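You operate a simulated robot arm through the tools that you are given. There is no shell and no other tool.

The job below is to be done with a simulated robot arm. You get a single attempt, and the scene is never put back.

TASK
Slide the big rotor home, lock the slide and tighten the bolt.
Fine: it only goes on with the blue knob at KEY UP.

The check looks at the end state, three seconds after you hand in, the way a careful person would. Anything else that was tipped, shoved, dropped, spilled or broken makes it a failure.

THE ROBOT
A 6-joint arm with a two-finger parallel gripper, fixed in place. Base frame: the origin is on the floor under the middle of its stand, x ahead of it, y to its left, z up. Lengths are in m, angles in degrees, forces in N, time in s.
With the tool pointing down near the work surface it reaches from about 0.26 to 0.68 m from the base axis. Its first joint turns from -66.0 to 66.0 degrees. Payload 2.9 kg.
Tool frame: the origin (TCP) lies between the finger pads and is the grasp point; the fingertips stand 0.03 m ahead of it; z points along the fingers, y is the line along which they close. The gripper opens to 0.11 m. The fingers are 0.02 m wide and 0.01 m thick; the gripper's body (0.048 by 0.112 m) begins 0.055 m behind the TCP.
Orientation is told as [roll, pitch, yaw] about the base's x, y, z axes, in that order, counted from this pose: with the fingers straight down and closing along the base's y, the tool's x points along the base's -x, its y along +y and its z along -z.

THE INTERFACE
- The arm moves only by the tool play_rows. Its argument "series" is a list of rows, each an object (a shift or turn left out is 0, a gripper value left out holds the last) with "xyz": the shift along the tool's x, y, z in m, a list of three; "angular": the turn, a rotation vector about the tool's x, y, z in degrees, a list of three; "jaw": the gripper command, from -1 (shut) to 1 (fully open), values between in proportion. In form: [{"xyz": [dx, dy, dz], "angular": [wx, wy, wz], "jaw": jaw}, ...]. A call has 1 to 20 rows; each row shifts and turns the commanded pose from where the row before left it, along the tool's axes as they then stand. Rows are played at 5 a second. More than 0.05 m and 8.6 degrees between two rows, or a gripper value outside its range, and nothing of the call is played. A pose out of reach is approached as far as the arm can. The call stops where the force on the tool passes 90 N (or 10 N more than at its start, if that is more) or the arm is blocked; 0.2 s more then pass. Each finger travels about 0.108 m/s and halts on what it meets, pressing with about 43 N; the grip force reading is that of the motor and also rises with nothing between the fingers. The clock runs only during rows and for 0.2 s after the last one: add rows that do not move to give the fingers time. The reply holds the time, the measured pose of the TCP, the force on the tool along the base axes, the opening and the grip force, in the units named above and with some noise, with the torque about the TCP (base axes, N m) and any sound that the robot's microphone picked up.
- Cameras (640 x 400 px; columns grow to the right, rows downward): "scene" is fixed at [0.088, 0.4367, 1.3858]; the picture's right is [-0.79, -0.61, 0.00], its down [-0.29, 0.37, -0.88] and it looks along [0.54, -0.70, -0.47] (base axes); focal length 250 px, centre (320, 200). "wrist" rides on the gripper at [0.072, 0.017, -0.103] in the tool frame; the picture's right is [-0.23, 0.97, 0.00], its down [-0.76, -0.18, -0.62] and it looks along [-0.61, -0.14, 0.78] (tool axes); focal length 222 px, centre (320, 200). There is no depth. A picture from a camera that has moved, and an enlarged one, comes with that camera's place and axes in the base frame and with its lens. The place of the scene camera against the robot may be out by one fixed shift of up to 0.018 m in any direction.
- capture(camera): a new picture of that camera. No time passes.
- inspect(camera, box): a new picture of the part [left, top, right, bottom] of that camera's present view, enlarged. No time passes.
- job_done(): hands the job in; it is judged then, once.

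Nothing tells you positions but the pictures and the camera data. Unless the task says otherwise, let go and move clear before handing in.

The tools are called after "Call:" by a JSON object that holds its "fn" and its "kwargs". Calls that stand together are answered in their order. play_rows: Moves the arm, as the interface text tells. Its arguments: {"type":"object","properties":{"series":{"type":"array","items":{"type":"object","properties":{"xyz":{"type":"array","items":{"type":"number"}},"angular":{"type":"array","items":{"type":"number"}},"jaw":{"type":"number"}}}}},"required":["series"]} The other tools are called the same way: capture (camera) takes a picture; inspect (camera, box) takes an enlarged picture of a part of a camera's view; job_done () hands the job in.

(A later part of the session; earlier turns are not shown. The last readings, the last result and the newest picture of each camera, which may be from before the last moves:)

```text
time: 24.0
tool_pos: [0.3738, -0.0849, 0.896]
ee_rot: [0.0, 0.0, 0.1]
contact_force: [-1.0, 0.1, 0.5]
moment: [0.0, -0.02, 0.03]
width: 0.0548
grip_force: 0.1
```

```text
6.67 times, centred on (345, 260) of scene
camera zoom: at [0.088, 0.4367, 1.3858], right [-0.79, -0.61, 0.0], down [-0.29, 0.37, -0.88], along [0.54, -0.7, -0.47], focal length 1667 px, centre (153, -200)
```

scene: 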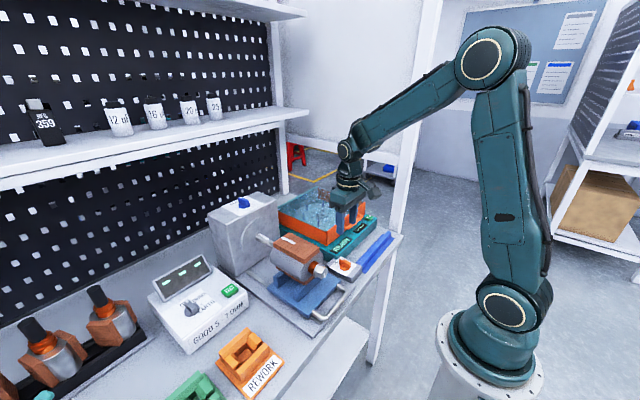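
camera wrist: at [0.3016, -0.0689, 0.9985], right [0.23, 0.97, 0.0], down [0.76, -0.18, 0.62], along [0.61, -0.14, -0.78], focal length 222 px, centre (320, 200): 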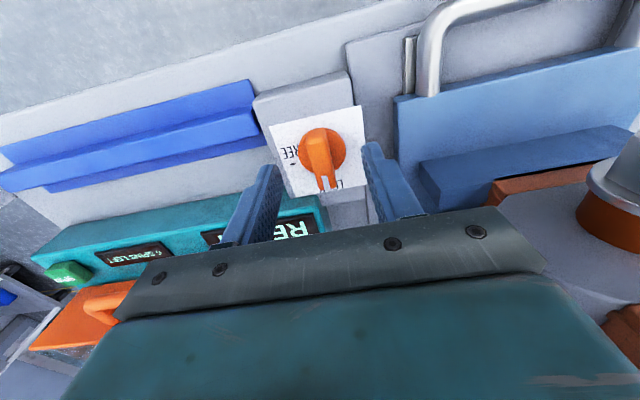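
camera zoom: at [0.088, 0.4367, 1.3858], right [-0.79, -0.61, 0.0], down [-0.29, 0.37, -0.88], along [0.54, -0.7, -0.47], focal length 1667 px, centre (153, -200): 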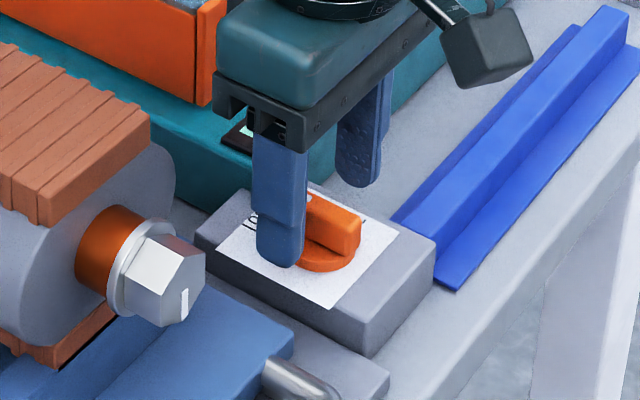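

Call:
{"fn": "play_rows", "kwargs": {"series": [{"xyz": [0.0045, 0.002, 0.0]}, {"xyz": [0, 0, 0.005]}, {}]}}

Call:
{"fn": "inspect", "kwargs": {"camera": "wrist", "box": [240, 90, 400, 220]}}

Call:
{"fn": "inspect", "kwargs": {"camera": "scene", "box": [310, 230, 380, 290]}}

```text
time: 24.8
tool_pos: [0.369, -0.0821, 0.8888]
ee_rot: [0.0, 0.1, 0.0]
contact_force: [0.7, 0.2, -0.9]
moment: [0.02, 0.02, -0.03]
width: 0.055
grip_force: 0.0
```

```text
3.08 times, centred on (320, 155) of wrist
camera zoom: at [0.2967, -0.0667, 0.9936], right [0.23, 0.97, 0.0], down [0.76, -0.18, 0.62], along [0.61, -0.14, -0.78], focal length 684 px, centre (320, 338)
```

zoom: 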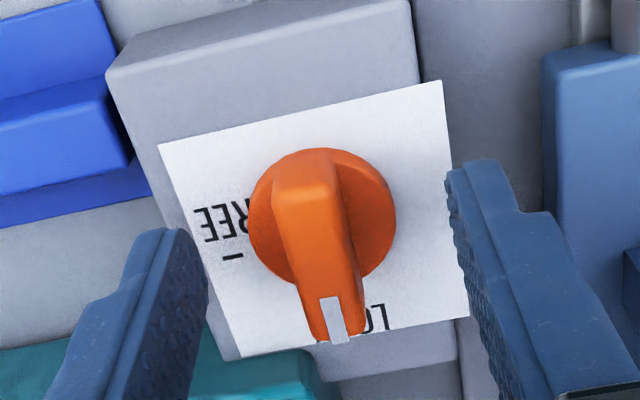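

```text
6.67 times, centred on (345, 260) of scene
camera zoom: at [0.088, 0.4367, 1.3858], right [-0.79, -0.61, 0.0], down [-0.29, 0.37, -0.88], along [0.54, -0.7, -0.47], focal length 1667 px, centre (153, -200)
```

zoom: 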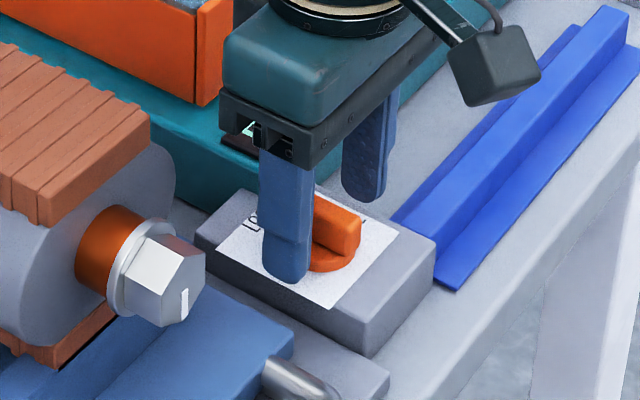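

Alignment looks right now (tips a few mm above the knob's round base). I'll close on the orange bar.

Call:
{"fn": "play_rows", "kwargs": {"series": [{"jaw": -0.5}, {"jaw": -1}, {}]}}

Call:
{"fn": "inspect", "kwargs": {"camera": "wrist", "box": [240, 90, 400, 220]}}

```text
time: 25.6
tool_pos: [0.3692, -0.0834, 0.8894]
ee_rot: [0.0, 0.0, 0.1]
contact_force: [-0.1, -2.4, -1.6]
moment: [-0.06, -0.12, 0.01]
width: 0.0128
grip_force: 44.8
```

```text
3.08 times, centred on (320, 155) of wrist
camera zoom: at [0.2967, -0.0669, 0.9936], right [0.23, 0.97, 0.0], down [0.76, -0.18, 0.62], along [0.61, -0.14, -0.78], focal length 684 px, centre (320, 338)
```

zoom: 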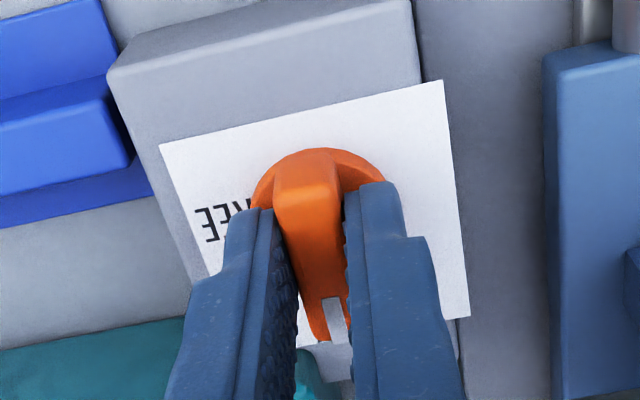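

Solid grip on the orange knob. Swinging the wrist camera towards the rotor would be tight, so I'll open briefly, lean the hand 15° about the closing axis to lift the camera side, and regrip before turning to FREE.

Call:
{"fn": "play_rows", "kwargs": {"series": [{"jaw": -0.45}, {}, {"xyz": [-0.0033, 0, 0.0003], "angular": [0, 7.5, 0]}, {"xyz": [-0.0033, 0, 0.0003], "angular": [0, 7.5, 0]}, {}]}}

Call:
{"fn": "inspect", "kwargs": {"camera": "wrist", "box": [240, 90, 400, 220]}}

Call:
{"fn": "inspect", "kwargs": {"camera": "scene", "box": [300, 200, 400, 290]}}

```text
time: 26.8
tool_pos: [0.3757, -0.0829, 0.8893]
ee_rot: [0.0, 15.1, 0.0]
contact_force: [-0.5, 0.7, 0.4]
moment: [-0.06, -0.01, 0.03]
width: 0.0299
grip_force: 0.0
```

```text
3.08 times, centred on (320, 155) of wrist
camera zoom: at [0.3331, -0.0664, 1.0084], right [0.22, 0.97, -0.06], down [0.9, -0.18, 0.4], along [0.38, -0.14, -0.91], focal length 684 px, centre (320, 338)
```

zoom: 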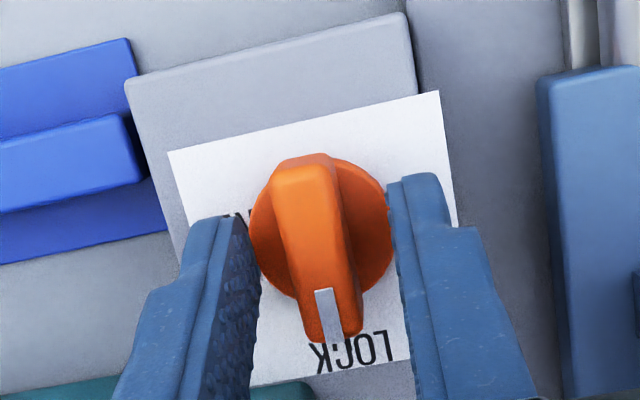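

```text
4.44 times, centred on (350, 245) of scene
camera zoom: at [0.088, 0.4367, 1.3858], right [-0.79, -0.61, 0.0], down [-0.29, 0.37, -0.88], along [0.54, -0.7, -0.47], focal length 1111 px, centre (187, 0)
```

zoom: 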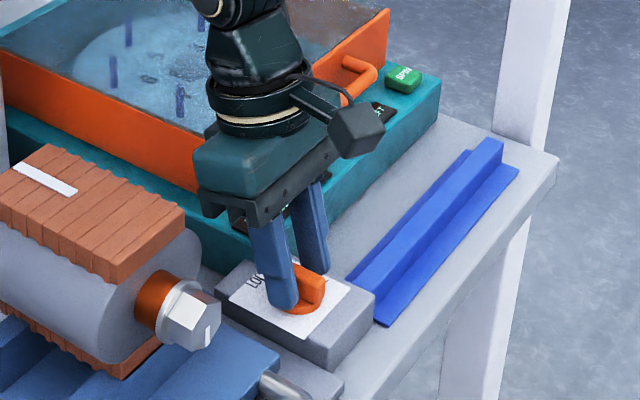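

Call:
{"fn": "play_rows", "kwargs": {"series": [{"jaw": -1}, {}, {"xyz": [0, -0.00068, 0], "angular": [-1.553, 0, 5.796]}, {"xyz": [0, -0.00068, 0], "angular": [-1.553, 0, 5.796]}, {"xyz": [0, -0.00068, 0], "angular": [-1.553, 0, 5.796]}, {"xyz": [0, -0.00068, 0], "angular": [-1.553, 0, 5.796]}, {"xyz": [0, -0.00068, 0], "angular": [-1.553, 0, 5.796]}]}}

Call:
{"fn": "inspect", "kwargs": {"camera": "wrist", "box": [240, 90, 400, 220]}}

Call:
{"fn": "inspect", "kwargs": {"camera": "scene", "box": [290, 190, 400, 290]}}

```text
time: 28.4
tool_pos: [0.376, -0.0851, 0.8903]
ee_rot: [0.2, 15.0, -29.9]
contact_force: [-3.5, 13.2, 21.5]
moment: [0.37, 0.39, -0.04]
width: 0.0126
grip_force: 45.5
```

```text
3.08 times, centred on (320, 155) of wrist
camera zoom: at [0.3467, -0.05, 1.0084], right [0.68, 0.73, -0.06], down [0.69, -0.6, 0.4], along [0.26, -0.31, -0.91], focal length 684 px, centre (320, 338)
```

zoom: 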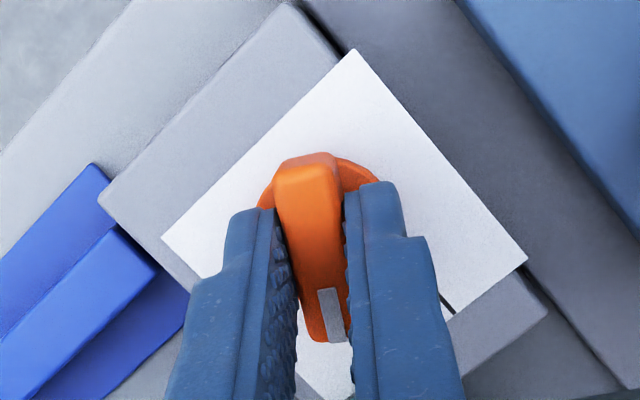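

```text
4.00 times, centred on (345, 240) of scene
camera zoom: at [0.0876, 0.4371, 1.3857], right [-0.79, -0.61, 0.0], down [-0.29, 0.37, -0.88], along [0.54, -0.7, -0.47], focal length 1000 px, centre (220, 40)
```

zoom: 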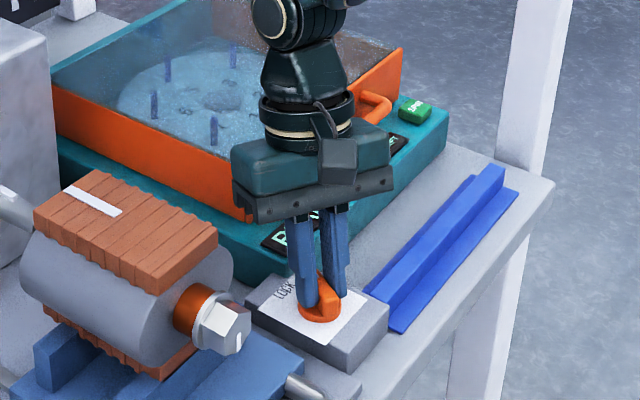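

The knob is following. Continuing towards FREE.

Call:
{"fn": "play_rows", "kwargs": {"series": [{"xyz": [0, -0.00068, -0.0003], "angular": [-1.553, 0, 5.796]}, {"xyz": [0, -0.00068, -0.0003], "angular": [-1.553, 0, 5.796]}, {"xyz": [0, -0.00068, 0], "angular": [-1.553, 0, 5.796]}, {"xyz": [0, -0.00068, 0], "angular": [-1.553, 0, 5.796]}, {"xyz": [0, -0.00068, 0], "angular": [-1.553, 0, 5.796]}]}}

Call:
{"fn": "inspect", "kwargs": {"camera": "scene", "box": [290, 190, 400, 290]}}

Call:
{"fn": "capture", "kwargs": {"camera": "wrist"}}

```text
time: 29.6
tool_pos: [0.3735, -0.0862, 0.888]
ee_rot: [0.3, 15.1, -59.9]
contact_force: [10.6, 28.4, -5.4]
moment: [-0.56, -0.57, -0.11]
width: 0.0129
grip_force: 44.1
```

```text
4.00 times, centred on (345, 240) of scene
camera zoom: at [0.0883, 0.4374, 1.3856], right [-0.79, -0.61, 0.0], down [-0.29, 0.37, -0.88], along [0.54, -0.7, -0.47], focal length 1000 px, centre (220, 40)
```

zoom: 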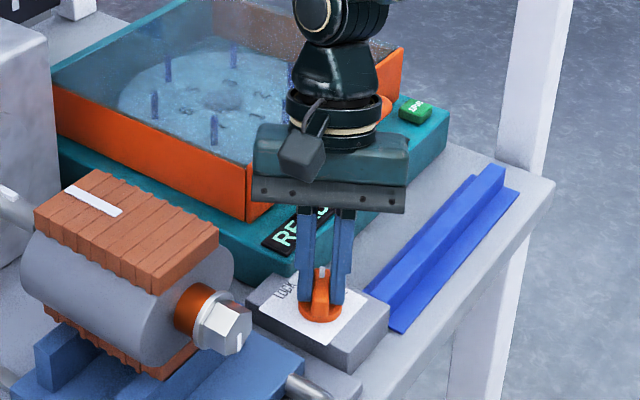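

```text
taken
camera wrist: at [0.3666, -0.0421, 1.0084], right [0.95, 0.3, -0.05], down [0.29, -0.87, 0.4], along [0.07, -0.4, -0.91], focal length 222 px, centre (320, 200)
```

wrist: 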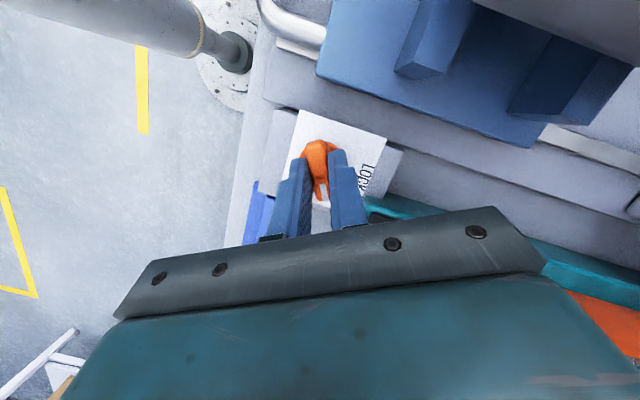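

Call:
{"fn": "play_rows", "kwargs": {"series": [{"xyz": [0.0006, -0.0003, 0], "angular": [-1.553, 0, 5.796]}, {"xyz": [0.0006, -0.0003, 0], "angular": [-1.553, 0, 5.796]}, {"xyz": [0.0005, -0.0006, 0], "angular": [-1.553, 0, 5.796]}, {"xyz": [0, -0.00068, 0], "angular": [-1.553, 0, 5.796]}, {"xyz": [0, -0.00068, 0], "angular": [-1.553, 0, 5.796]}, {}]}}

Call:
{"fn": "inspect", "kwargs": {"camera": "scene", "box": [290, 190, 400, 290]}}

Call:
{"fn": "inspect", "kwargs": {"camera": "wrist", "box": [240, 90, 400, 220]}}

```text
time: 31.0
tool_pos: [0.3706, -0.0878, 0.89]
ee_rot: [0.1, 15.1, -90.0]
contact_force: [23.0, 16.7, -30.4]
moment: [0.3, -0.35, -0.04]
width: 0.0129
grip_force: 45.1
```

```text
4.00 times, centred on (345, 240) of scene
camera zoom: at [0.0889, 0.4371, 1.3857], right [-0.79, -0.61, 0.0], down [-0.29, 0.37, -0.88], along [0.54, -0.7, -0.47], focal length 1000 px, centre (220, 40)
```

zoom: 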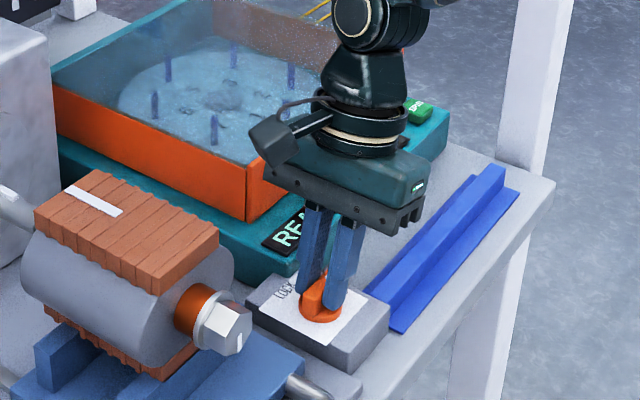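

```text
3.08 times, centred on (320, 155) of wrist
camera zoom: at [0.3887, -0.045, 1.0084], right [0.97, -0.22, -0.06], down [-0.18, -0.9, 0.4], along [-0.14, -0.38, -0.91], focal length 684 px, centre (320, 338)
```

zoom: 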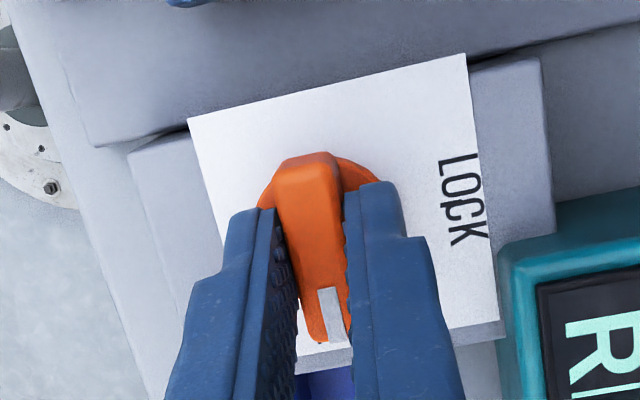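

The pointer has turned to the FREE side. I'll release, rise, and check.

Call:
{"fn": "play_rows", "kwargs": {"series": [{"jaw": -0.5}, {"jaw": -0.2}, {}, {"xyz": [0.0065, 0, -0.0241]}, {"xyz": [0.0065, 0, -0.0241]}, {"xyz": [0.0065, 0, -0.0241]}, {}]}}

Call:
{"fn": "capture", "kwargs": {"camera": "wrist"}}

Call:
{"fn": "inspect", "kwargs": {"camera": "wrist", "box": [260, 80, 380, 190]}}

Call:
{"fn": "inspect", "kwargs": {"camera": "scene", "box": [310, 230, 390, 290]}}

```text
time: 32.6
tool_pos: [0.371, -0.0903, 0.9653]
ee_rot: [-0.1, 14.9, -90.1]
contact_force: [-0.3, 0.7, 0.4]
moment: [-0.02, -0.02, -0.01]
width: 0.0442
grip_force: 0.0
```

```text
taken
camera wrist: at [0.3879, -0.0474, 1.0838], right [0.97, -0.22, -0.06], down [-0.18, -0.9, 0.41], along [-0.14, -0.38, -0.91], focal length 222 px, centre (320, 200)
```

wrist: 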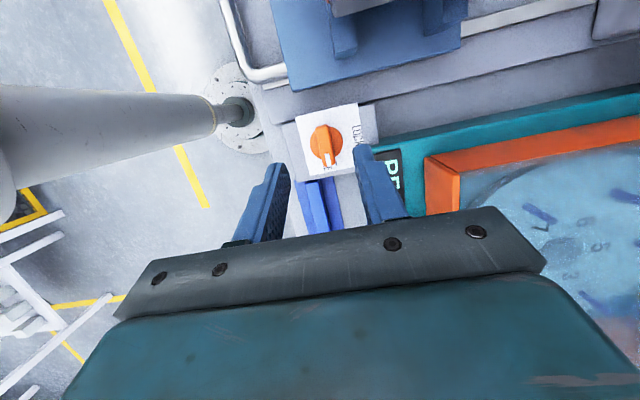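

```text
3.64 times, centred on (320, 135) of wrist
camera zoom: at [0.3879, -0.0474, 1.0838], right [0.97, -0.22, -0.06], down [-0.18, -0.9, 0.41], along [-0.14, -0.38, -0.91], focal length 808 px, centre (320, 436)
```

zoom: 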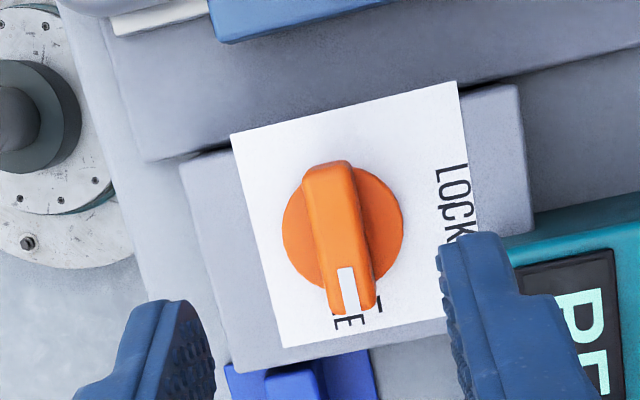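

```text
6.67 times, centred on (350, 260) of scene
camera zoom: at [0.088, 0.4367, 1.3858], right [-0.79, -0.61, 0.0], down [-0.29, 0.37, -0.88], along [0.54, -0.7, -0.47], focal length 1667 px, centre (120, -200)
```

zoom: 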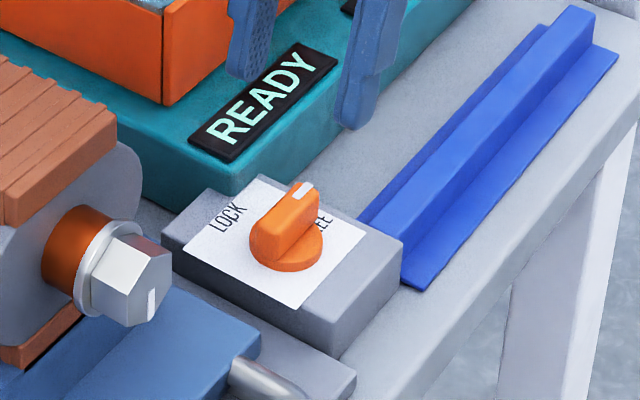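

The pointer seems to have gone slightly past the FREE tick. I'll zoom in on both ticks to measure the angles.

Call:
{"fn": "inspect", "kwargs": {"camera": "wrist", "box": [295, 100, 365, 180]}}

Call:
{"fn": "inspect", "kwargs": {"camera": "scene", "box": [330, 250, 366, 276]}}

```text
5.00 times, centred on (330, 140) of wrist
camera zoom: at [0.3879, -0.0474, 1.0838], right [0.97, -0.22, -0.06], down [-0.18, -0.9, 0.41], along [-0.14, -0.38, -0.91], focal length 1111 px, centre (270, 500)
```

zoom: 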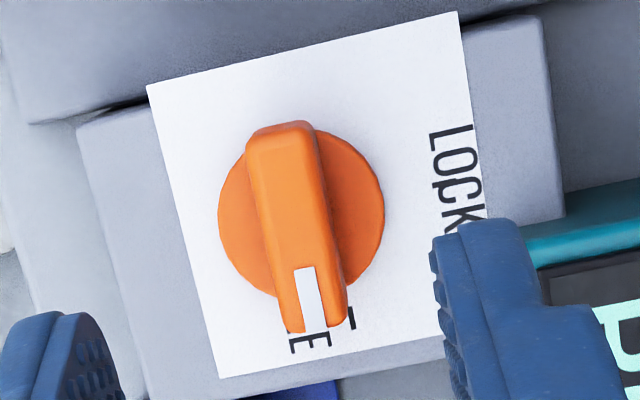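

```text
15.38 times, centred on (348, 263) of scene
camera zoom: at [0.088, 0.4367, 1.3858], right [-0.79, -0.61, 0.0], down [-0.29, 0.37, -0.88], along [0.54, -0.7, -0.47], focal length 3847 px, centre (-111, -769)
```

zoom: 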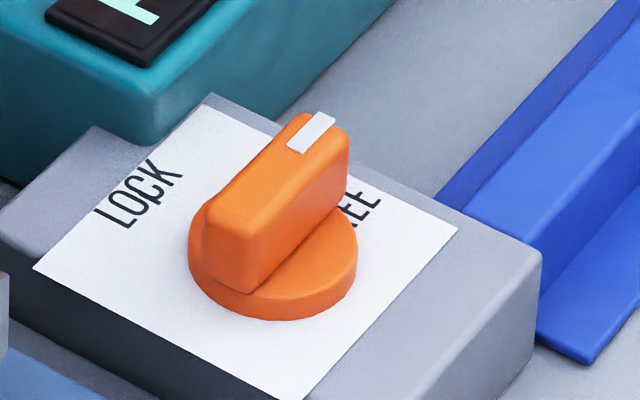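

The pointer is at about −90° while the FREE tick is near −75°. It's probably free, and I'll test that with a gentle push. Now I'll rise, return to yaw 0 upright and look at the slide handle.

Call:
{"fn": "play_rows", "kwargs": {"series": [{"xyz": [0.0104, 0, -0.0386]}, {"xyz": [0.0104, 0, -0.0386]}, {"angular": [1.941, 0, -7.244]}, {"angular": [1.941, 0, -7.244]}, {"angular": [1.941, 0, -7.244]}, {"angular": [1.941, 0, -7.244]}, {"angular": [1.941, 0, -7.244]}, {"angular": [1.941, 0, -7.244]}, {"angular": [1.941, 0, -7.244]}, {"angular": [1.941, 0, -7.244]}, {"angular": [1.941, 0, -7.244]}, {"angular": [1.941, 0, -7.244]}, {"angular": [1.941, 0, -7.244]}, {"angular": [1.941, 0, -7.244]}, {"angular": [0, -7.5, 0]}, {"angular": [0, -7.5, 0]}, {}]}}

```text
time: 36.2
tool_pos: [0.37, -0.0873, 1.0444]
ee_rot: [-0.1, -0.1, -0.2]
contact_force: [0.3, -0.7, 0.4]
moment: [-0.01, 0.02, -0.01]
width: 0.044
grip_force: 0.1
```

Call:
{"fn": "play_rows", "kwargs": {"series": [{"xyz": [0.018, 0.027, 0.0]}, {"xyz": [0.018, 0.027, 0.0]}, {"xyz": [0.018, 0.027, 0.0]}, {"xyz": [0.018, 0.027, 0.0]}, {"xyz": [0.0, 0.026, 0.0]}, {}]}}

Call:
{"fn": "capture", "kwargs": {"camera": "wrist"}}

Call:
{"fn": "inspect", "kwargs": {"camera": "scene", "box": [250, 220, 390, 330]}}

```text
time: 37.6
tool_pos: [0.2986, 0.0479, 1.0447]
ee_rot: [0.1, -0.1, -0.2]
contact_force: [-0.8, 0.3, 0.6]
moment: [0.0, -0.02, 0.02]
width: 0.0442
grip_force: 0.0
```

```text
taken
camera wrist: at [0.2269, 0.0645, 1.1494], right [0.23, 0.97, 0.0], down [0.76, -0.18, 0.62], along [0.61, -0.14, -0.78], focal length 222 px, centre (320, 200)
```

wrist: 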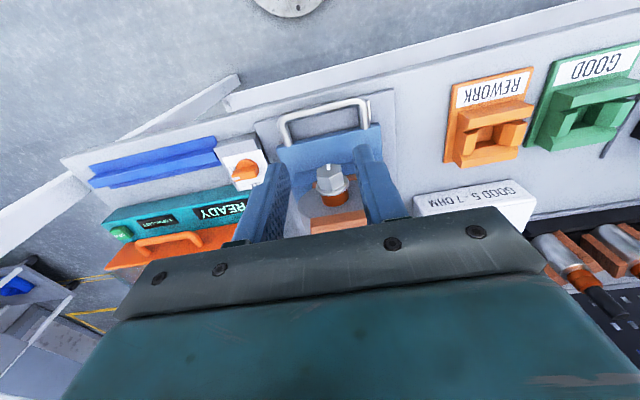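

```text
3.64 times, centred on (320, 275) of scene
camera zoom: at [0.0879, 0.4367, 1.3858], right [-0.79, -0.61, 0.0], down [-0.29, 0.37, -0.88], along [0.54, -0.7, -0.47], focal length 909 px, centre (320, -73)
```

zoom: 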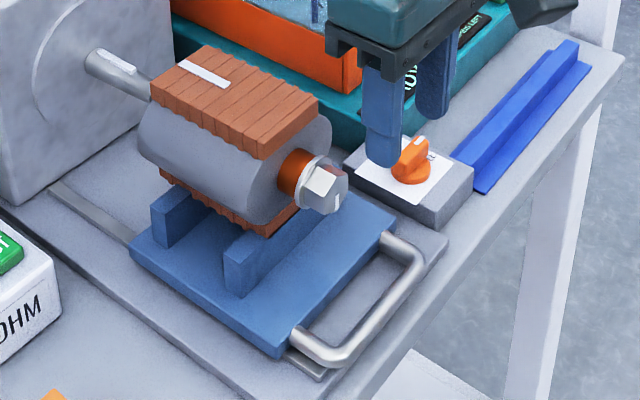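

Call:
{"fn": "inspect", "kwargs": {"camera": "wrist", "box": [250, 70, 410, 250]}}

```text
2.22 times, centred on (330, 160) of wrist
camera zoom: at [0.2269, 0.0645, 1.1494], right [0.23, 0.97, 0.0], down [0.76, -0.18, 0.62], along [0.61, -0.14, -0.78], focal length 494 px, centre (298, 289)
```

zoom: 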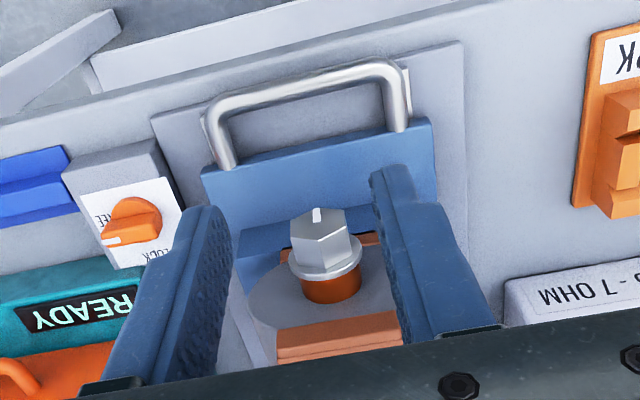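

The handle crossbar is at x≈0.315, z≈0.84, centred at y≈0.045. I'll come down just outside it (robot side), fingers spread, so I can push it squarely.

Call:
{"fn": "play_rows", "kwargs": {"series": [{"xyz": [0.007, -0.002, 0.0], "jaw": 0.09}, {"xyz": [0, 0, 0.03]}, {"xyz": [0, 0, 0.03]}, {"xyz": [0, 0, 0.03]}, {"xyz": [0, 0, 0.03]}, {"xyz": [0, 0, 0.02]}, {}]}}

Call:
{"fn": "capture", "kwargs": {"camera": "wrist"}}

Call:
{"fn": "inspect", "kwargs": {"camera": "scene", "box": [260, 230, 390, 340]}}

```text
time: 39.2
tool_pos: [0.2893, 0.0434, 0.9052]
ee_rot: [0.0, 0.0, 0.0]
contact_force: [0.0, 0.1, -0.7]
moment: [-0.01, 0.01, -0.01]
width: 0.0599
grip_force: 0.2
```

```text
taken
camera wrist: at [0.2169, 0.0591, 1.0089], right [0.23, 0.97, 0.0], down [0.76, -0.18, 0.62], along [0.61, -0.14, -0.78], focal length 222 px, centre (320, 200)
```

wrist: 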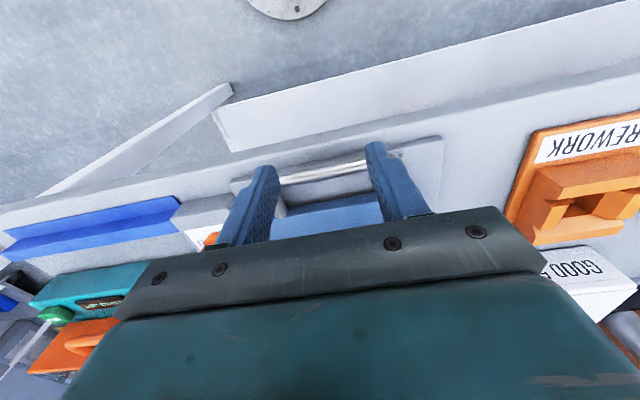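

```text
3.64 times, centred on (325, 285) of scene
camera zoom: at [0.088, 0.4367, 1.3858], right [-0.79, -0.61, 0.0], down [-0.29, 0.37, -0.88], along [0.54, -0.7, -0.47], focal length 909 px, centre (302, -109)
```

zoom: 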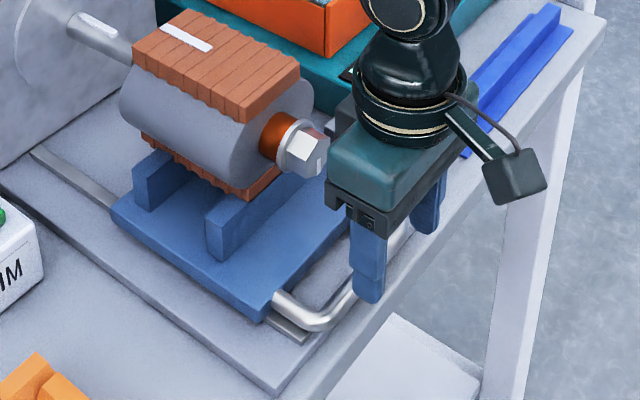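

Call:
{"fn": "play_rows", "kwargs": {"series": [{"xyz": [0, 0.001, 0.02]}, {"xyz": [0, 0, 0.012]}, {"xyz": [0, 0, 0.009]}, {}]}}

Call:
{"fn": "capture", "kwargs": {"camera": "wrist"}}

Call:
{"fn": "inspect", "kwargs": {"camera": "scene", "box": [290, 250, 390, 330]}}

```text
time: 40.2
tool_pos: [0.2915, 0.0441, 0.8639]
ee_rot: [0.0, 0.0, 0.0]
contact_force: [0.4, -0.6, 0.2]
moment: [-0.03, 0.01, 0.02]
width: 0.0602
grip_force: 0.0
```

```text
taken
camera wrist: at [0.2188, 0.0607, 0.9667], right [0.23, 0.97, 0.0], down [0.76, -0.18, 0.62], along [0.61, -0.14, -0.78], focal length 222 px, centre (320, 200)
```

wrist: 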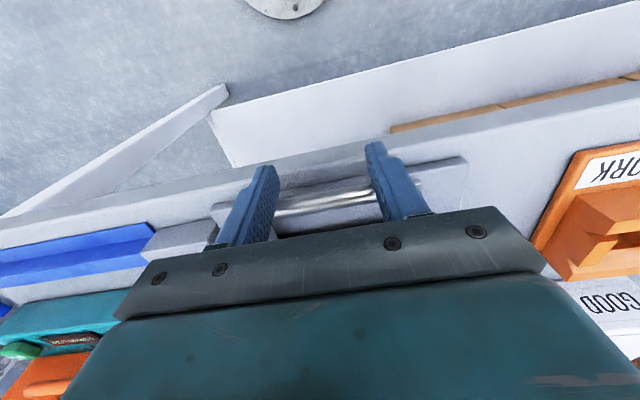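

```text
5.00 times, centred on (340, 290) of scene
camera zoom: at [0.088, 0.4367, 1.3858], right [-0.79, -0.61, 0.0], down [-0.29, 0.37, -0.88], along [0.54, -0.7, -0.47], focal length 1250 px, centre (220, -250)
```

zoom: 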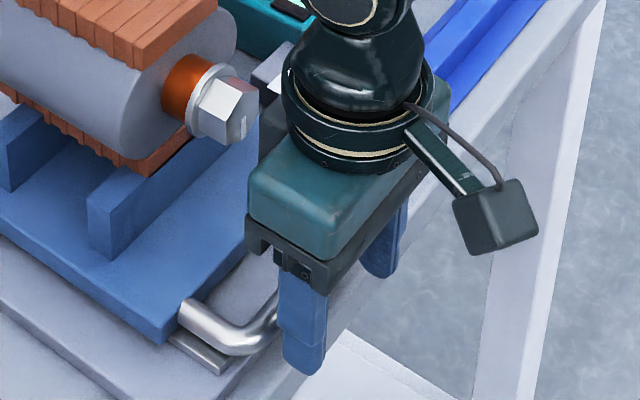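

The fingers are behind the crossbar at the right height. I'll push forward gently.

Call:
{"fn": "play_rows", "kwargs": {"series": [{"xyz": [-0.006, 0, 0]}, {"xyz": [-0.006, 0, 0]}, {"xyz": [-0.006, 0, 0]}, {"xyz": [-0.006, 0, 0]}, {}]}}

Call:
{"fn": "inspect", "kwargs": {"camera": "scene", "box": [250, 220, 390, 330]}}

```text
time: 41.4
tool_pos: [0.3158, 0.0456, 0.8658]
ee_rot: [0.0, -0.1, -0.1]
contact_force: [0.0, 0.7, -0.1]
moment: [0.0, 0.02, -0.01]
width: 0.0599
grip_force: 0.1
```

```text
3.64 times, centred on (320, 275) of scene
camera zoom: at [0.088, 0.4367, 1.3858], right [-0.79, -0.61, 0.0], down [-0.29, 0.37, -0.88], along [0.54, -0.7, -0.47], focal length 909 px, centre (320, -73)
```

zoom: 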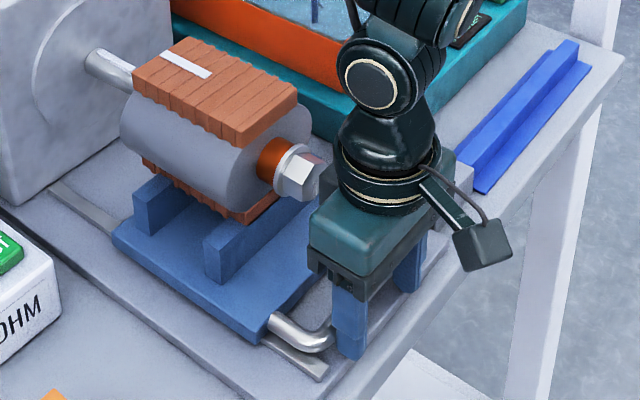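

It slides freely. I'll keep pushing in small steps while watching the force.

Call:
{"fn": "play_rows", "kwargs": {"series": [{"xyz": [-0.006, 0, 0]}, {"xyz": [-0.006, 0, 0]}, {"xyz": [-0.006, 0, 0]}, {"xyz": [-0.006, 0, 0]}, {"xyz": [-0.006, 0, 0]}]}}

Call:
{"fn": "inspect", "kwargs": {"camera": "scene", "box": [230, 210, 370, 320]}}

```text
time: 42.6
tool_pos: [0.3458, 0.0442, 0.8647]
ee_rot: [0.0, 0.0, -0.1]
contact_force: [-1.3, 0.9, 0.6]
moment: [-0.03, 0.03, 0.03]
width: 0.0601
grip_force: 0.1
```

```text
3.64 times, centred on (300, 265) of scene
camera zoom: at [0.0879, 0.4367, 1.3858], right [-0.79, -0.61, 0.0], down [-0.29, 0.37, -0.88], along [0.54, -0.7, -0.47], focal length 909 px, centre (393, -36)
```

zoom: 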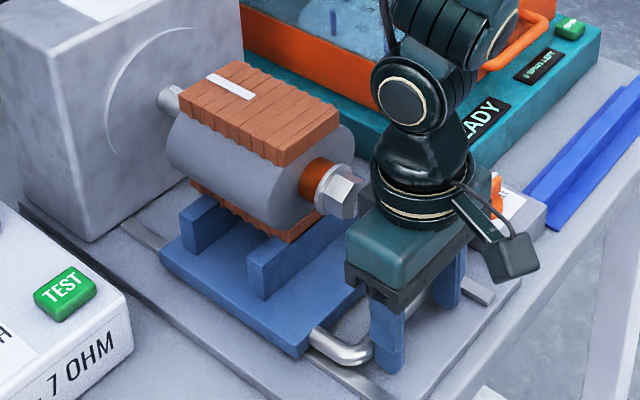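

Call:
{"fn": "play_rows", "kwargs": {"series": [{"xyz": [-0.005, 0, 0]}, {"xyz": [-0.005, 0, 0]}, {"xyz": [-0.005, 0, 0]}, {"xyz": [-0.005, 0, 0]}]}}

Call:
{"fn": "inspect", "kwargs": {"camera": "scene", "box": [230, 210, 370, 320]}}

```text
time: 43.6
tool_pos: [0.3662, 0.045, 0.8637]
ee_rot: [0.1, 0.0, -0.1]
contact_force: [-0.7, 0.3, -0.9]
moment: [0.0, 0.02, 0.04]
width: 0.0601
grip_force: 0.5
```

```text
3.64 times, centred on (300, 265) of scene
camera zoom: at [0.0879, 0.4367, 1.3858], right [-0.79, -0.61, 0.0], down [-0.29, 0.37, -0.88], along [0.54, -0.7, -0.47], focal length 909 px, centre (393, -36)
```

zoom: 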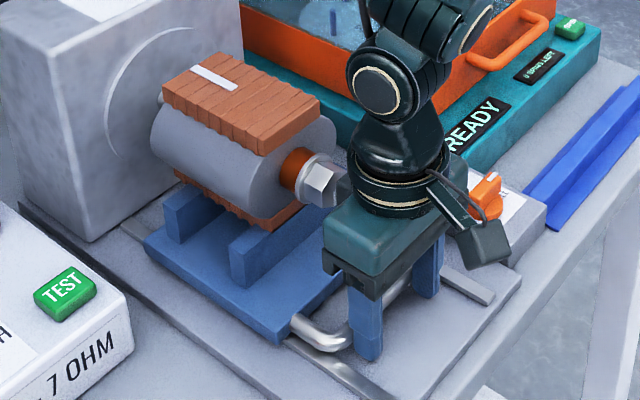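

Call:
{"fn": "play_rows", "kwargs": {"series": [{"xyz": [-0.005, 0, 0]}, {"xyz": [-0.005, 0, 0]}, {"xyz": [-0.005, 0, 0]}, {"xyz": [-0.005, 0, 0]}, {}]}}

Call:
{"fn": "inspect", "kwargs": {"camera": "scene", "box": [230, 210, 370, 320]}}

```text
time: 44.8
tool_pos: [0.3874, 0.0454, 0.8652]
ee_rot: [0.0, -0.1, -0.1]
contact_force: [0.4, 0.7, 0.5]
moment: [-0.06, 0.01, -0.04]
width: 0.06
grip_force: 0.1
```

```text
3.64 times, centred on (300, 265) of scene
camera zoom: at [0.088, 0.4367, 1.3858], right [-0.79, -0.61, 0.0], down [-0.29, 0.37, -0.88], along [0.54, -0.7, -0.47], focal length 909 px, centre (393, -36)
```

zoom: 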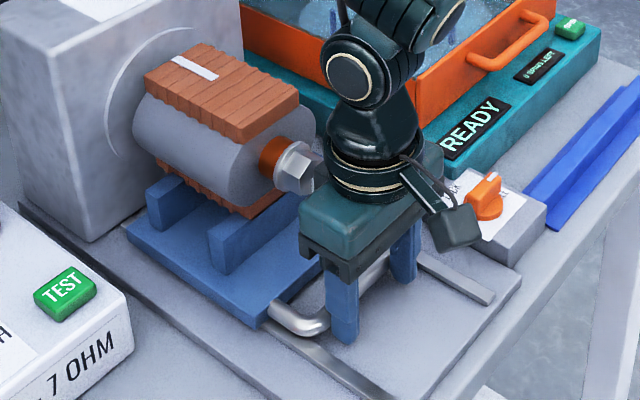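

Call:
{"fn": "play_rows", "kwargs": {"series": [{"xyz": [-0.004, 0, 0]}, {"xyz": [-0.004, 0, 0]}, {"xyz": [-0.003, 0, 0]}, {}]}}

Call:
{"fn": "inspect", "kwargs": {"camera": "scene", "box": [230, 210, 370, 320]}}

```text
time: 45.8
tool_pos: [0.3956, 0.0445, 0.8648]
ee_rot: [0.0, 0.1, -0.1]
contact_force: [-4.5, 0.7, -1.1]
moment: [-0.03, 0.11, 0.11]
width: 0.0602
grip_force: 0.3
```

```text
3.64 times, centred on (300, 265) of scene
camera zoom: at [0.0879, 0.4367, 1.3858], right [-0.79, -0.61, 0.0], down [-0.29, 0.37, -0.88], along [0.54, -0.7, -0.47], focal length 909 px, centre (393, -36)
```

zoom: 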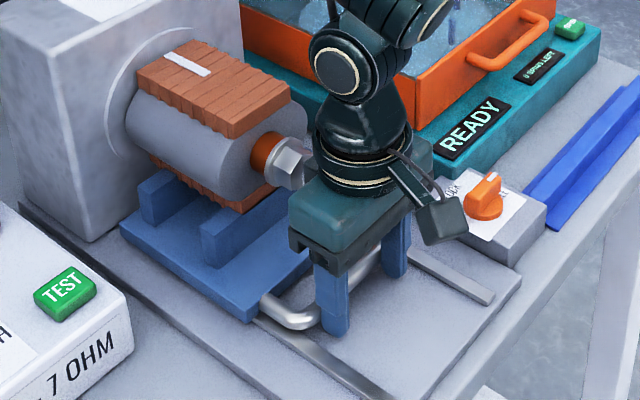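

Call:
{"fn": "play_rows", "kwargs": {"series": [{"xyz": [-0.003, 0, 0]}, {"xyz": [-0.003, 0, 0]}, {}]}}

Call:
{"fn": "inspect", "kwargs": {"camera": "scene", "box": [230, 210, 350, 320]}}

```text
time: 46.6
tool_pos: [0.3973, 0.0459, 0.8635]
ee_rot: [0.0, 0.8, 0.0]
contact_force: [-28.7, -0.3, 12.2]
moment: [0.53, 0.36, 0.94]
width: 0.0598
grip_force: 0.0
```

```text
3.64 times, centred on (290, 265) of scene
camera zoom: at [0.0871, 0.4367, 1.3859], right [-0.79, -0.61, 0.0], down [-0.29, 0.37, -0.88], along [0.54, -0.7, -0.47], focal length 909 px, centre (429, -36)
```

zoom: 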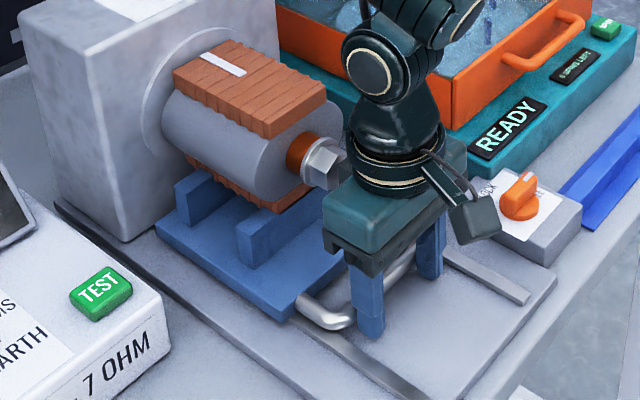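

Resistance now. I'll press a little more to seat it, then check for any remaining gap.

Call:
{"fn": "play_rows", "kwargs": {"series": [{"xyz": [-0.003, 0, 0]}, {"xyz": [-0.002, 0, 0]}, {}, {}]}}

Call:
{"fn": "inspect", "kwargs": {"camera": "scene", "box": [230, 210, 300, 270]}}

Call:
{"fn": "capture", "kwargs": {"camera": "wrist"}}

```text
time: 47.6
tool_pos: [0.3978, 0.0442, 0.862]
ee_rot: [-0.1, 1.6, 0.0]
contact_force: [-47.1, 1.2, 16.9]
moment: [0.85, 0.62, 1.58]
width: 0.0606
grip_force: 0.8
```

```text
6.67 times, centred on (265, 240) of scene
camera zoom: at [0.0866, 0.4367, 1.3859], right [-0.79, -0.61, 0.0], down [-0.28, 0.37, -0.88], along [0.54, -0.7, -0.47], focal length 1667 px, centre (687, -67)
```

zoom: 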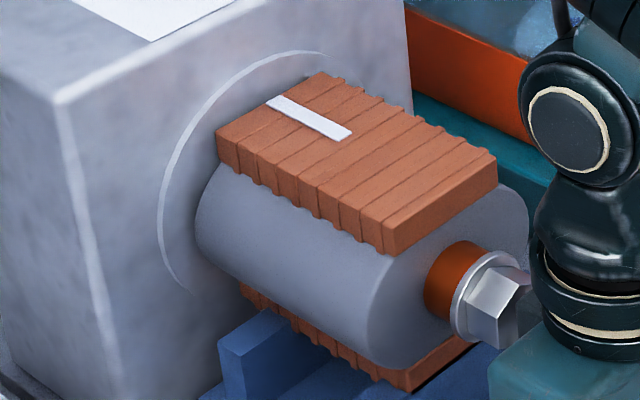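

```text
taken
camera wrist: at [0.3276, 0.0611, 0.9686], right [0.23, 0.97, -0.01], down [0.78, -0.18, 0.6], along [0.59, -0.14, -0.8], focal length 222 px, centre (320, 200)
```

wrist: 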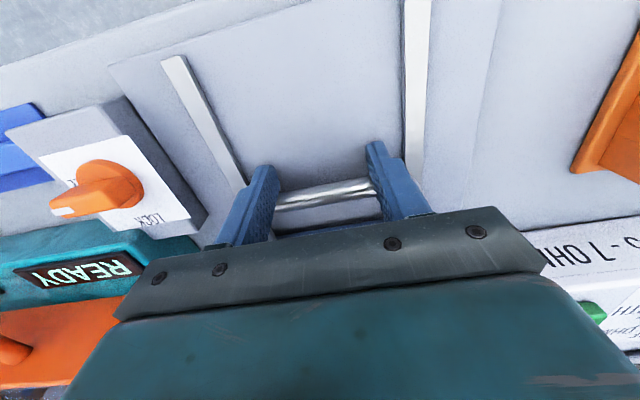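

It's firmly stopped (47 N, no further motion). I'll back off and look down at the rotor/flange joint to make sure it's home.

Call:
{"fn": "play_rows", "kwargs": {"series": [{"xyz": [0.01, 0, 0]}, {"xyz": [0.015, 0, 0]}, {"xyz": [0.015, 0, 0]}, {"xyz": [0.0, 0, -0.03]}, {"xyz": [0.0, 0, -0.04]}, {"xyz": [0.0, 0, -0.04]}, {"xyz": [0.0, 0, -0.04]}, {"xyz": [0.0, 0, -0.04]}, {}]}}

Call:
{"fn": "inspect", "kwargs": {"camera": "scene", "box": [230, 210, 350, 320]}}

Call:
{"fn": "capture", "kwargs": {"camera": "wrist"}}

```text
time: 49.6
tool_pos: [0.3676, 0.0442, 1.0572]
ee_rot: [0.1, 0.1, -0.1]
contact_force: [-0.3, 0.2, 0.1]
moment: [-0.02, -0.01, -0.04]
width: 0.0601
grip_force: 0.1
```

```text
3.64 times, centred on (290, 265) of scene
camera zoom: at [0.0879, 0.4367, 1.3858], right [-0.79, -0.61, 0.0], down [-0.29, 0.37, -0.88], along [0.54, -0.7, -0.47], focal length 909 px, centre (429, -36)
```

zoom: 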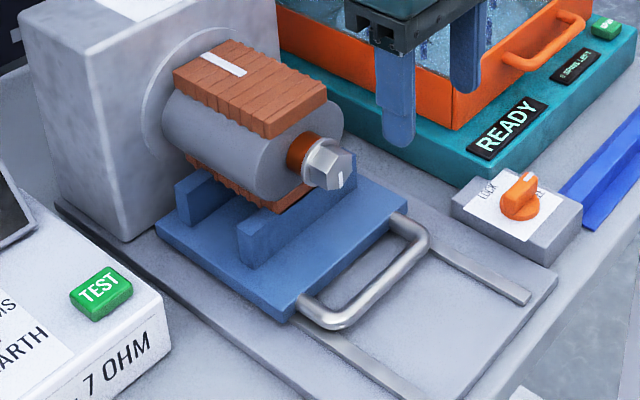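

```text
taken
camera wrist: at [0.2954, 0.0601, 1.1606], right [0.23, 0.97, 0.0], down [0.76, -0.18, 0.62], along [0.61, -0.14, -0.78], focal length 222 px, centre (320, 200)
```

wrist: 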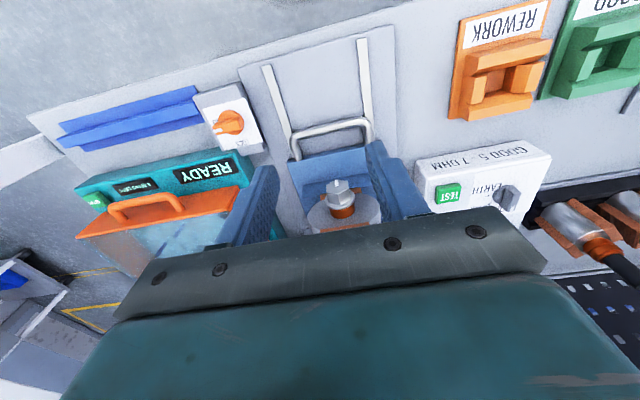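

Call:
{"fn": "play_rows", "kwargs": {"series": [{"xyz": [-0.005, 0, -0.03]}, {"xyz": [-0.025, 0.004, -0.03]}, {"xyz": [-0.025, 0.004, -0.01]}, {"xyz": [-0.025, 0.004, 0]}, {"xyz": [-0.025, 0.004, 0]}, {"xyz": [-0.025, 0, 0]}, {}]}}

Call:
{"fn": "capture", "kwargs": {"camera": "wrist"}}

Call:
{"fn": "inspect", "kwargs": {"camera": "wrist", "box": [260, 70, 400, 200]}}

```text
time: 51.2
tool_pos: [0.4969, 0.0599, 1.1238]
ee_rot: [-0.1, 0.0, -0.1]
contact_force: [-0.9, 0.3, 1.0]
moment: [-0.02, 0.02, -0.04]
width: 0.06
grip_force: 0.0
```

```text
taken
camera wrist: at [0.4247, 0.0765, 1.2273], right [0.23, 0.97, 0.0], down [0.76, -0.18, 0.62], along [0.61, -0.14, -0.78], focal length 222 px, centre (320, 200)
```

wrist: 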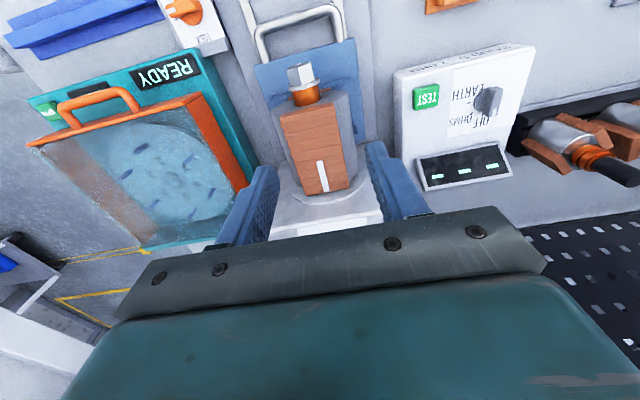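

```text
3.08 times, centred on (330, 135) of wrist
camera zoom: at [0.4247, 0.0765, 1.2273], right [0.23, 0.97, 0.0], down [0.76, -0.18, 0.62], along [0.61, -0.14, -0.78], focal length 684 px, centre (289, 400)
```

zoom: 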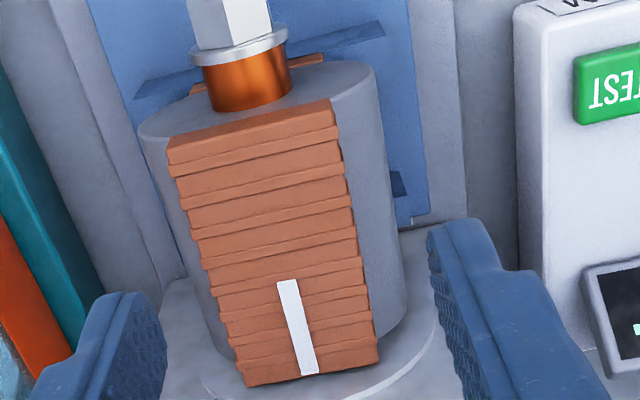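

Call:
{"fn": "play_rows", "kwargs": {"series": [{"xyz": [-0.025, -0.002, 0]}, {"xyz": [-0.025, -0.002, 0]}, {"xyz": [-0.025, -0.002, 0]}, {"xyz": [-0.025, -0.002, 0]}, {"xyz": [-0.018, 0, 0]}, {}]}}

Call:
{"fn": "capture", "kwargs": {"camera": "wrist"}}

Call:
{"fn": "inspect", "kwargs": {"camera": "wrist", "box": [250, 0, 400, 120]}}

```text
time: 52.6
tool_pos: [0.6149, 0.0531, 1.1194]
ee_rot: [0.0, 0.2, -0.1]
contact_force: [-0.3, 0.0, -0.1]
moment: [-0.01, 0.0, 0.01]
width: 0.06
grip_force: 0.0
```

```text
taken
camera wrist: at [0.5429, 0.0688, 1.2247], right [0.23, 0.97, 0.0], down [0.76, -0.18, 0.62], along [0.61, -0.14, -0.78], focal length 222 px, centre (320, 200)
```

wrist: 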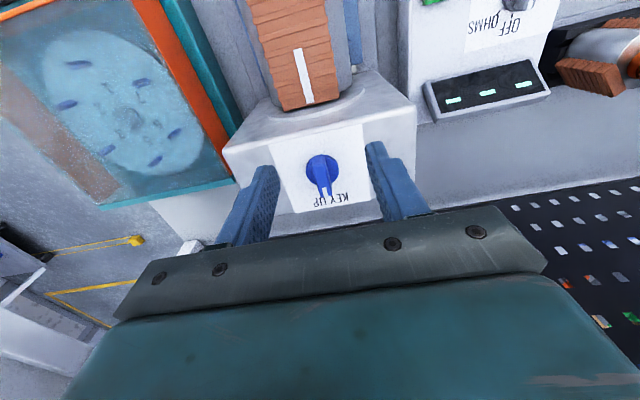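

```text
3.33 times, centred on (325, 60) of wrist
camera zoom: at [0.5429, 0.0688, 1.2247], right [0.23, 0.97, 0.0], down [0.76, -0.18, 0.62], along [0.61, -0.14, -0.78], focal length 740 px, centre (303, 667)
```

zoom: 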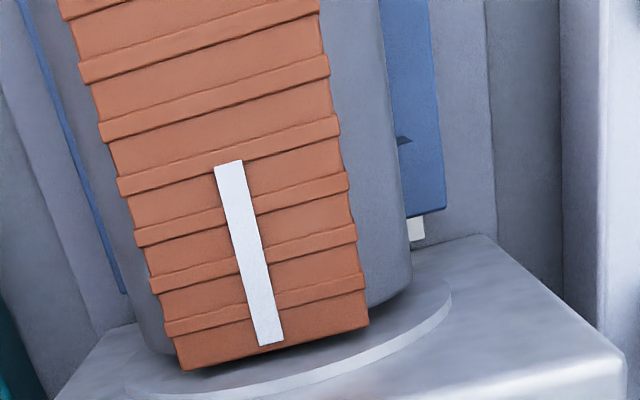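

Call:
{"fn": "inspect", "kwargs": {"camera": "scene", "box": [244, 212, 280, 256]}}

Call:
{"fn": "inspect", "kwargs": {"camera": "wrist", "box": [265, 60, 365, 125]}}

```text
9.09 times, centred on (262, 234) of scene
camera zoom: at [0.088, 0.4367, 1.3858], right [-0.79, -0.61, 0.0], down [-0.29, 0.37, -0.88], along [0.54, -0.7, -0.47], focal length 2273 px, centre (847, -109)
```

zoom: 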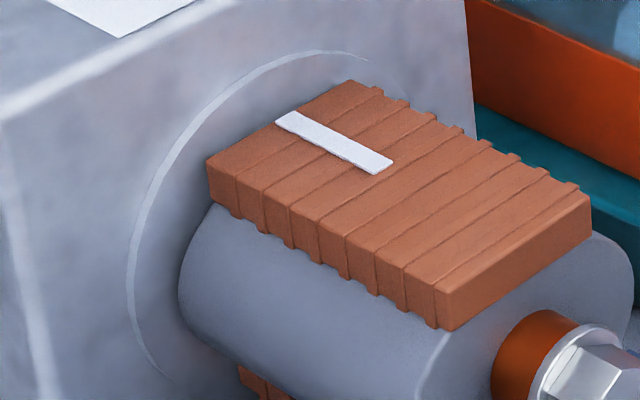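

```text
6.15 times, centred on (315, 92) of wrist
camera zoom: at [0.5429, 0.0688, 1.2247], right [0.23, 0.97, 0.0], down [0.76, -0.18, 0.62], along [0.61, -0.14, -0.78], focal length 1367 px, centre (351, 862)
```

zoom: 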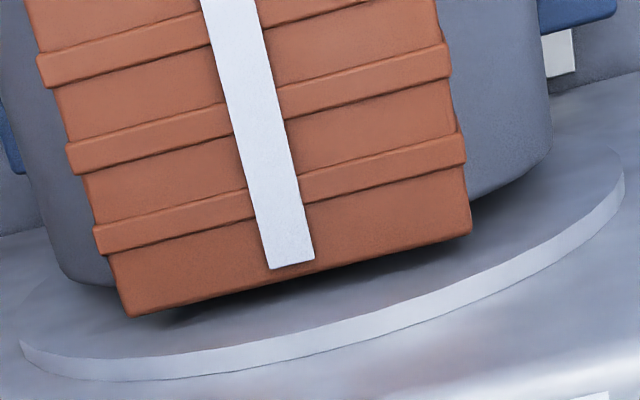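

The rotor sits against the flange with no shaft showing. Next I'll lock the slide: back to the orange knob, hand turned to yaw −90 above it.

Call:
{"fn": "play_rows", "kwargs": {"series": [{"xyz": [0.0243, -0.0136, 0.0]}, {"xyz": [0.0243, -0.0136, 0.0]}, {"xyz": [0.0243, -0.0136, 0.005]}, {"xyz": [0.0243, -0.0136, 0.005]}, {"xyz": [0.0243, -0.0136, 0.01]}, {"xyz": [0.0243, -0.0136, 0.01]}, {"xyz": [0.0243, -0.0136, 0.01]}, {"xyz": [0.0243, -0.0136, 0.01]}, {"xyz": [0.0243, -0.0136, 0.01]}, {"xyz": [0.0243, -0.0136, 0.01]}, {}]}}

Call:
{"fn": "play_rows", "kwargs": {"series": [{"angular": [0, 0, 7.5]}, {"angular": [0, 0, 7.5]}, {"angular": [0, 0, 7.5]}, {"angular": [0, 0, 7.5]}, {"angular": [0, 0, 7.5]}, {"angular": [0, 0, 7.5]}, {"angular": [0, 0, 7.5]}, {"angular": [0, 0, 7.5]}, {"angular": [0, 0, 7.5]}, {"angular": [0, 0, 7.5]}, {"angular": [0, 0, 7.5]}, {"angular": [0, 0, 7.5]}, {}]}}

Call:
{"fn": "capture", "kwargs": {"camera": "wrist"}}

```text
time: 55.0
tool_pos: [0.3726, -0.0824, 1.0532]
ee_rot: [0.1, 0.0, 0.0]
contact_force: [-0.2, 0.1, 0.2]
moment: [-0.03, 0.04, -0.05]
width: 0.0597
grip_force: 0.1
```

```text
time: 57.8
tool_pos: [0.3726, -0.0813, 1.0542]
ee_rot: [0.0, 0.0, -90.2]
contact_force: [-0.5, 0.2, -0.3]
moment: [0.01, 0.02, -0.02]
width: 0.06
grip_force: 0.1
```

```text
taken
camera wrist: at [0.3893, -0.0114, 1.1579], right [0.97, -0.23, 0.0], down [-0.18, -0.76, 0.62], along [-0.14, -0.61, -0.78], focal length 222 px, centre (320, 200)
```

wrist: 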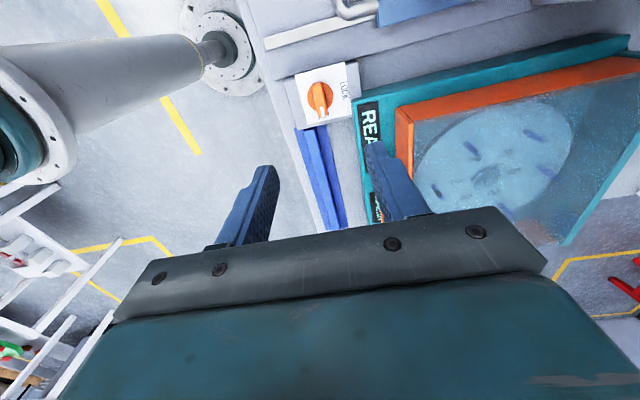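

Call:
{"fn": "play_rows", "kwargs": {"series": [{"xyz": [-0.001, 0, 0.03], "jaw": -0.1}, {"xyz": [0, 0, 0.03]}, {"xyz": [0, 0, 0.03]}, {"xyz": [0, 0, 0.03]}, {"xyz": [0, 0, 0.03]}, {}]}}

Call:
{"fn": "inspect", "kwargs": {"camera": "wrist", "box": [240, 90, 400, 220]}}

Call:
{"fn": "inspect", "kwargs": {"camera": "scene", "box": [290, 210, 390, 290]}}

```text
time: 59.2
tool_pos: [0.3695, -0.0832, 0.9041]
ee_rot: [0.0, 0.0, -90.0]
contact_force: [0.4, -0.4, -0.4]
moment: [-0.01, 0.01, -0.03]
width: 0.0495
grip_force: 0.1
```

```text
3.08 times, centred on (320, 155) of wrist
camera zoom: at [0.388, -0.0121, 1.0072], right [0.97, -0.23, 0.0], down [-0.18, -0.76, 0.62], along [-0.14, -0.61, -0.78], focal length 684 px, centre (320, 338)
```

zoom: 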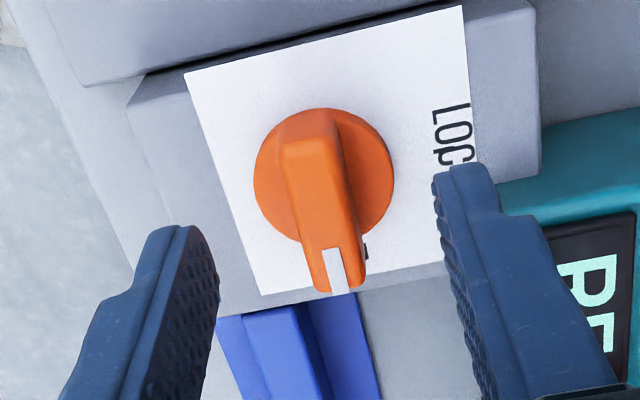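

```text
5.00 times, centred on (340, 250) of scene
camera zoom: at [0.088, 0.4367, 1.3858], right [-0.79, -0.61, 0.0], down [-0.29, 0.37, -0.88], along [0.54, -0.7, -0.47], focal length 1250 px, centre (220, -50)
```

zoom: 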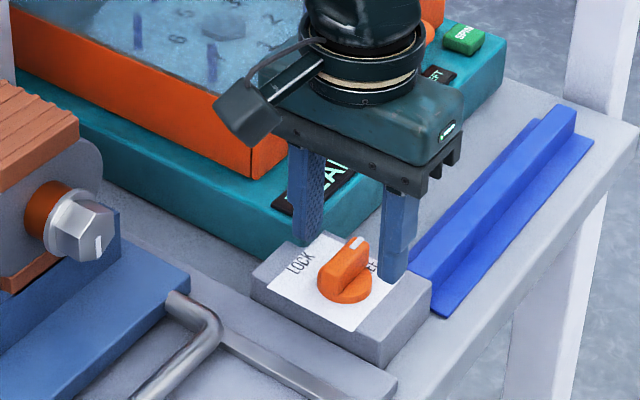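

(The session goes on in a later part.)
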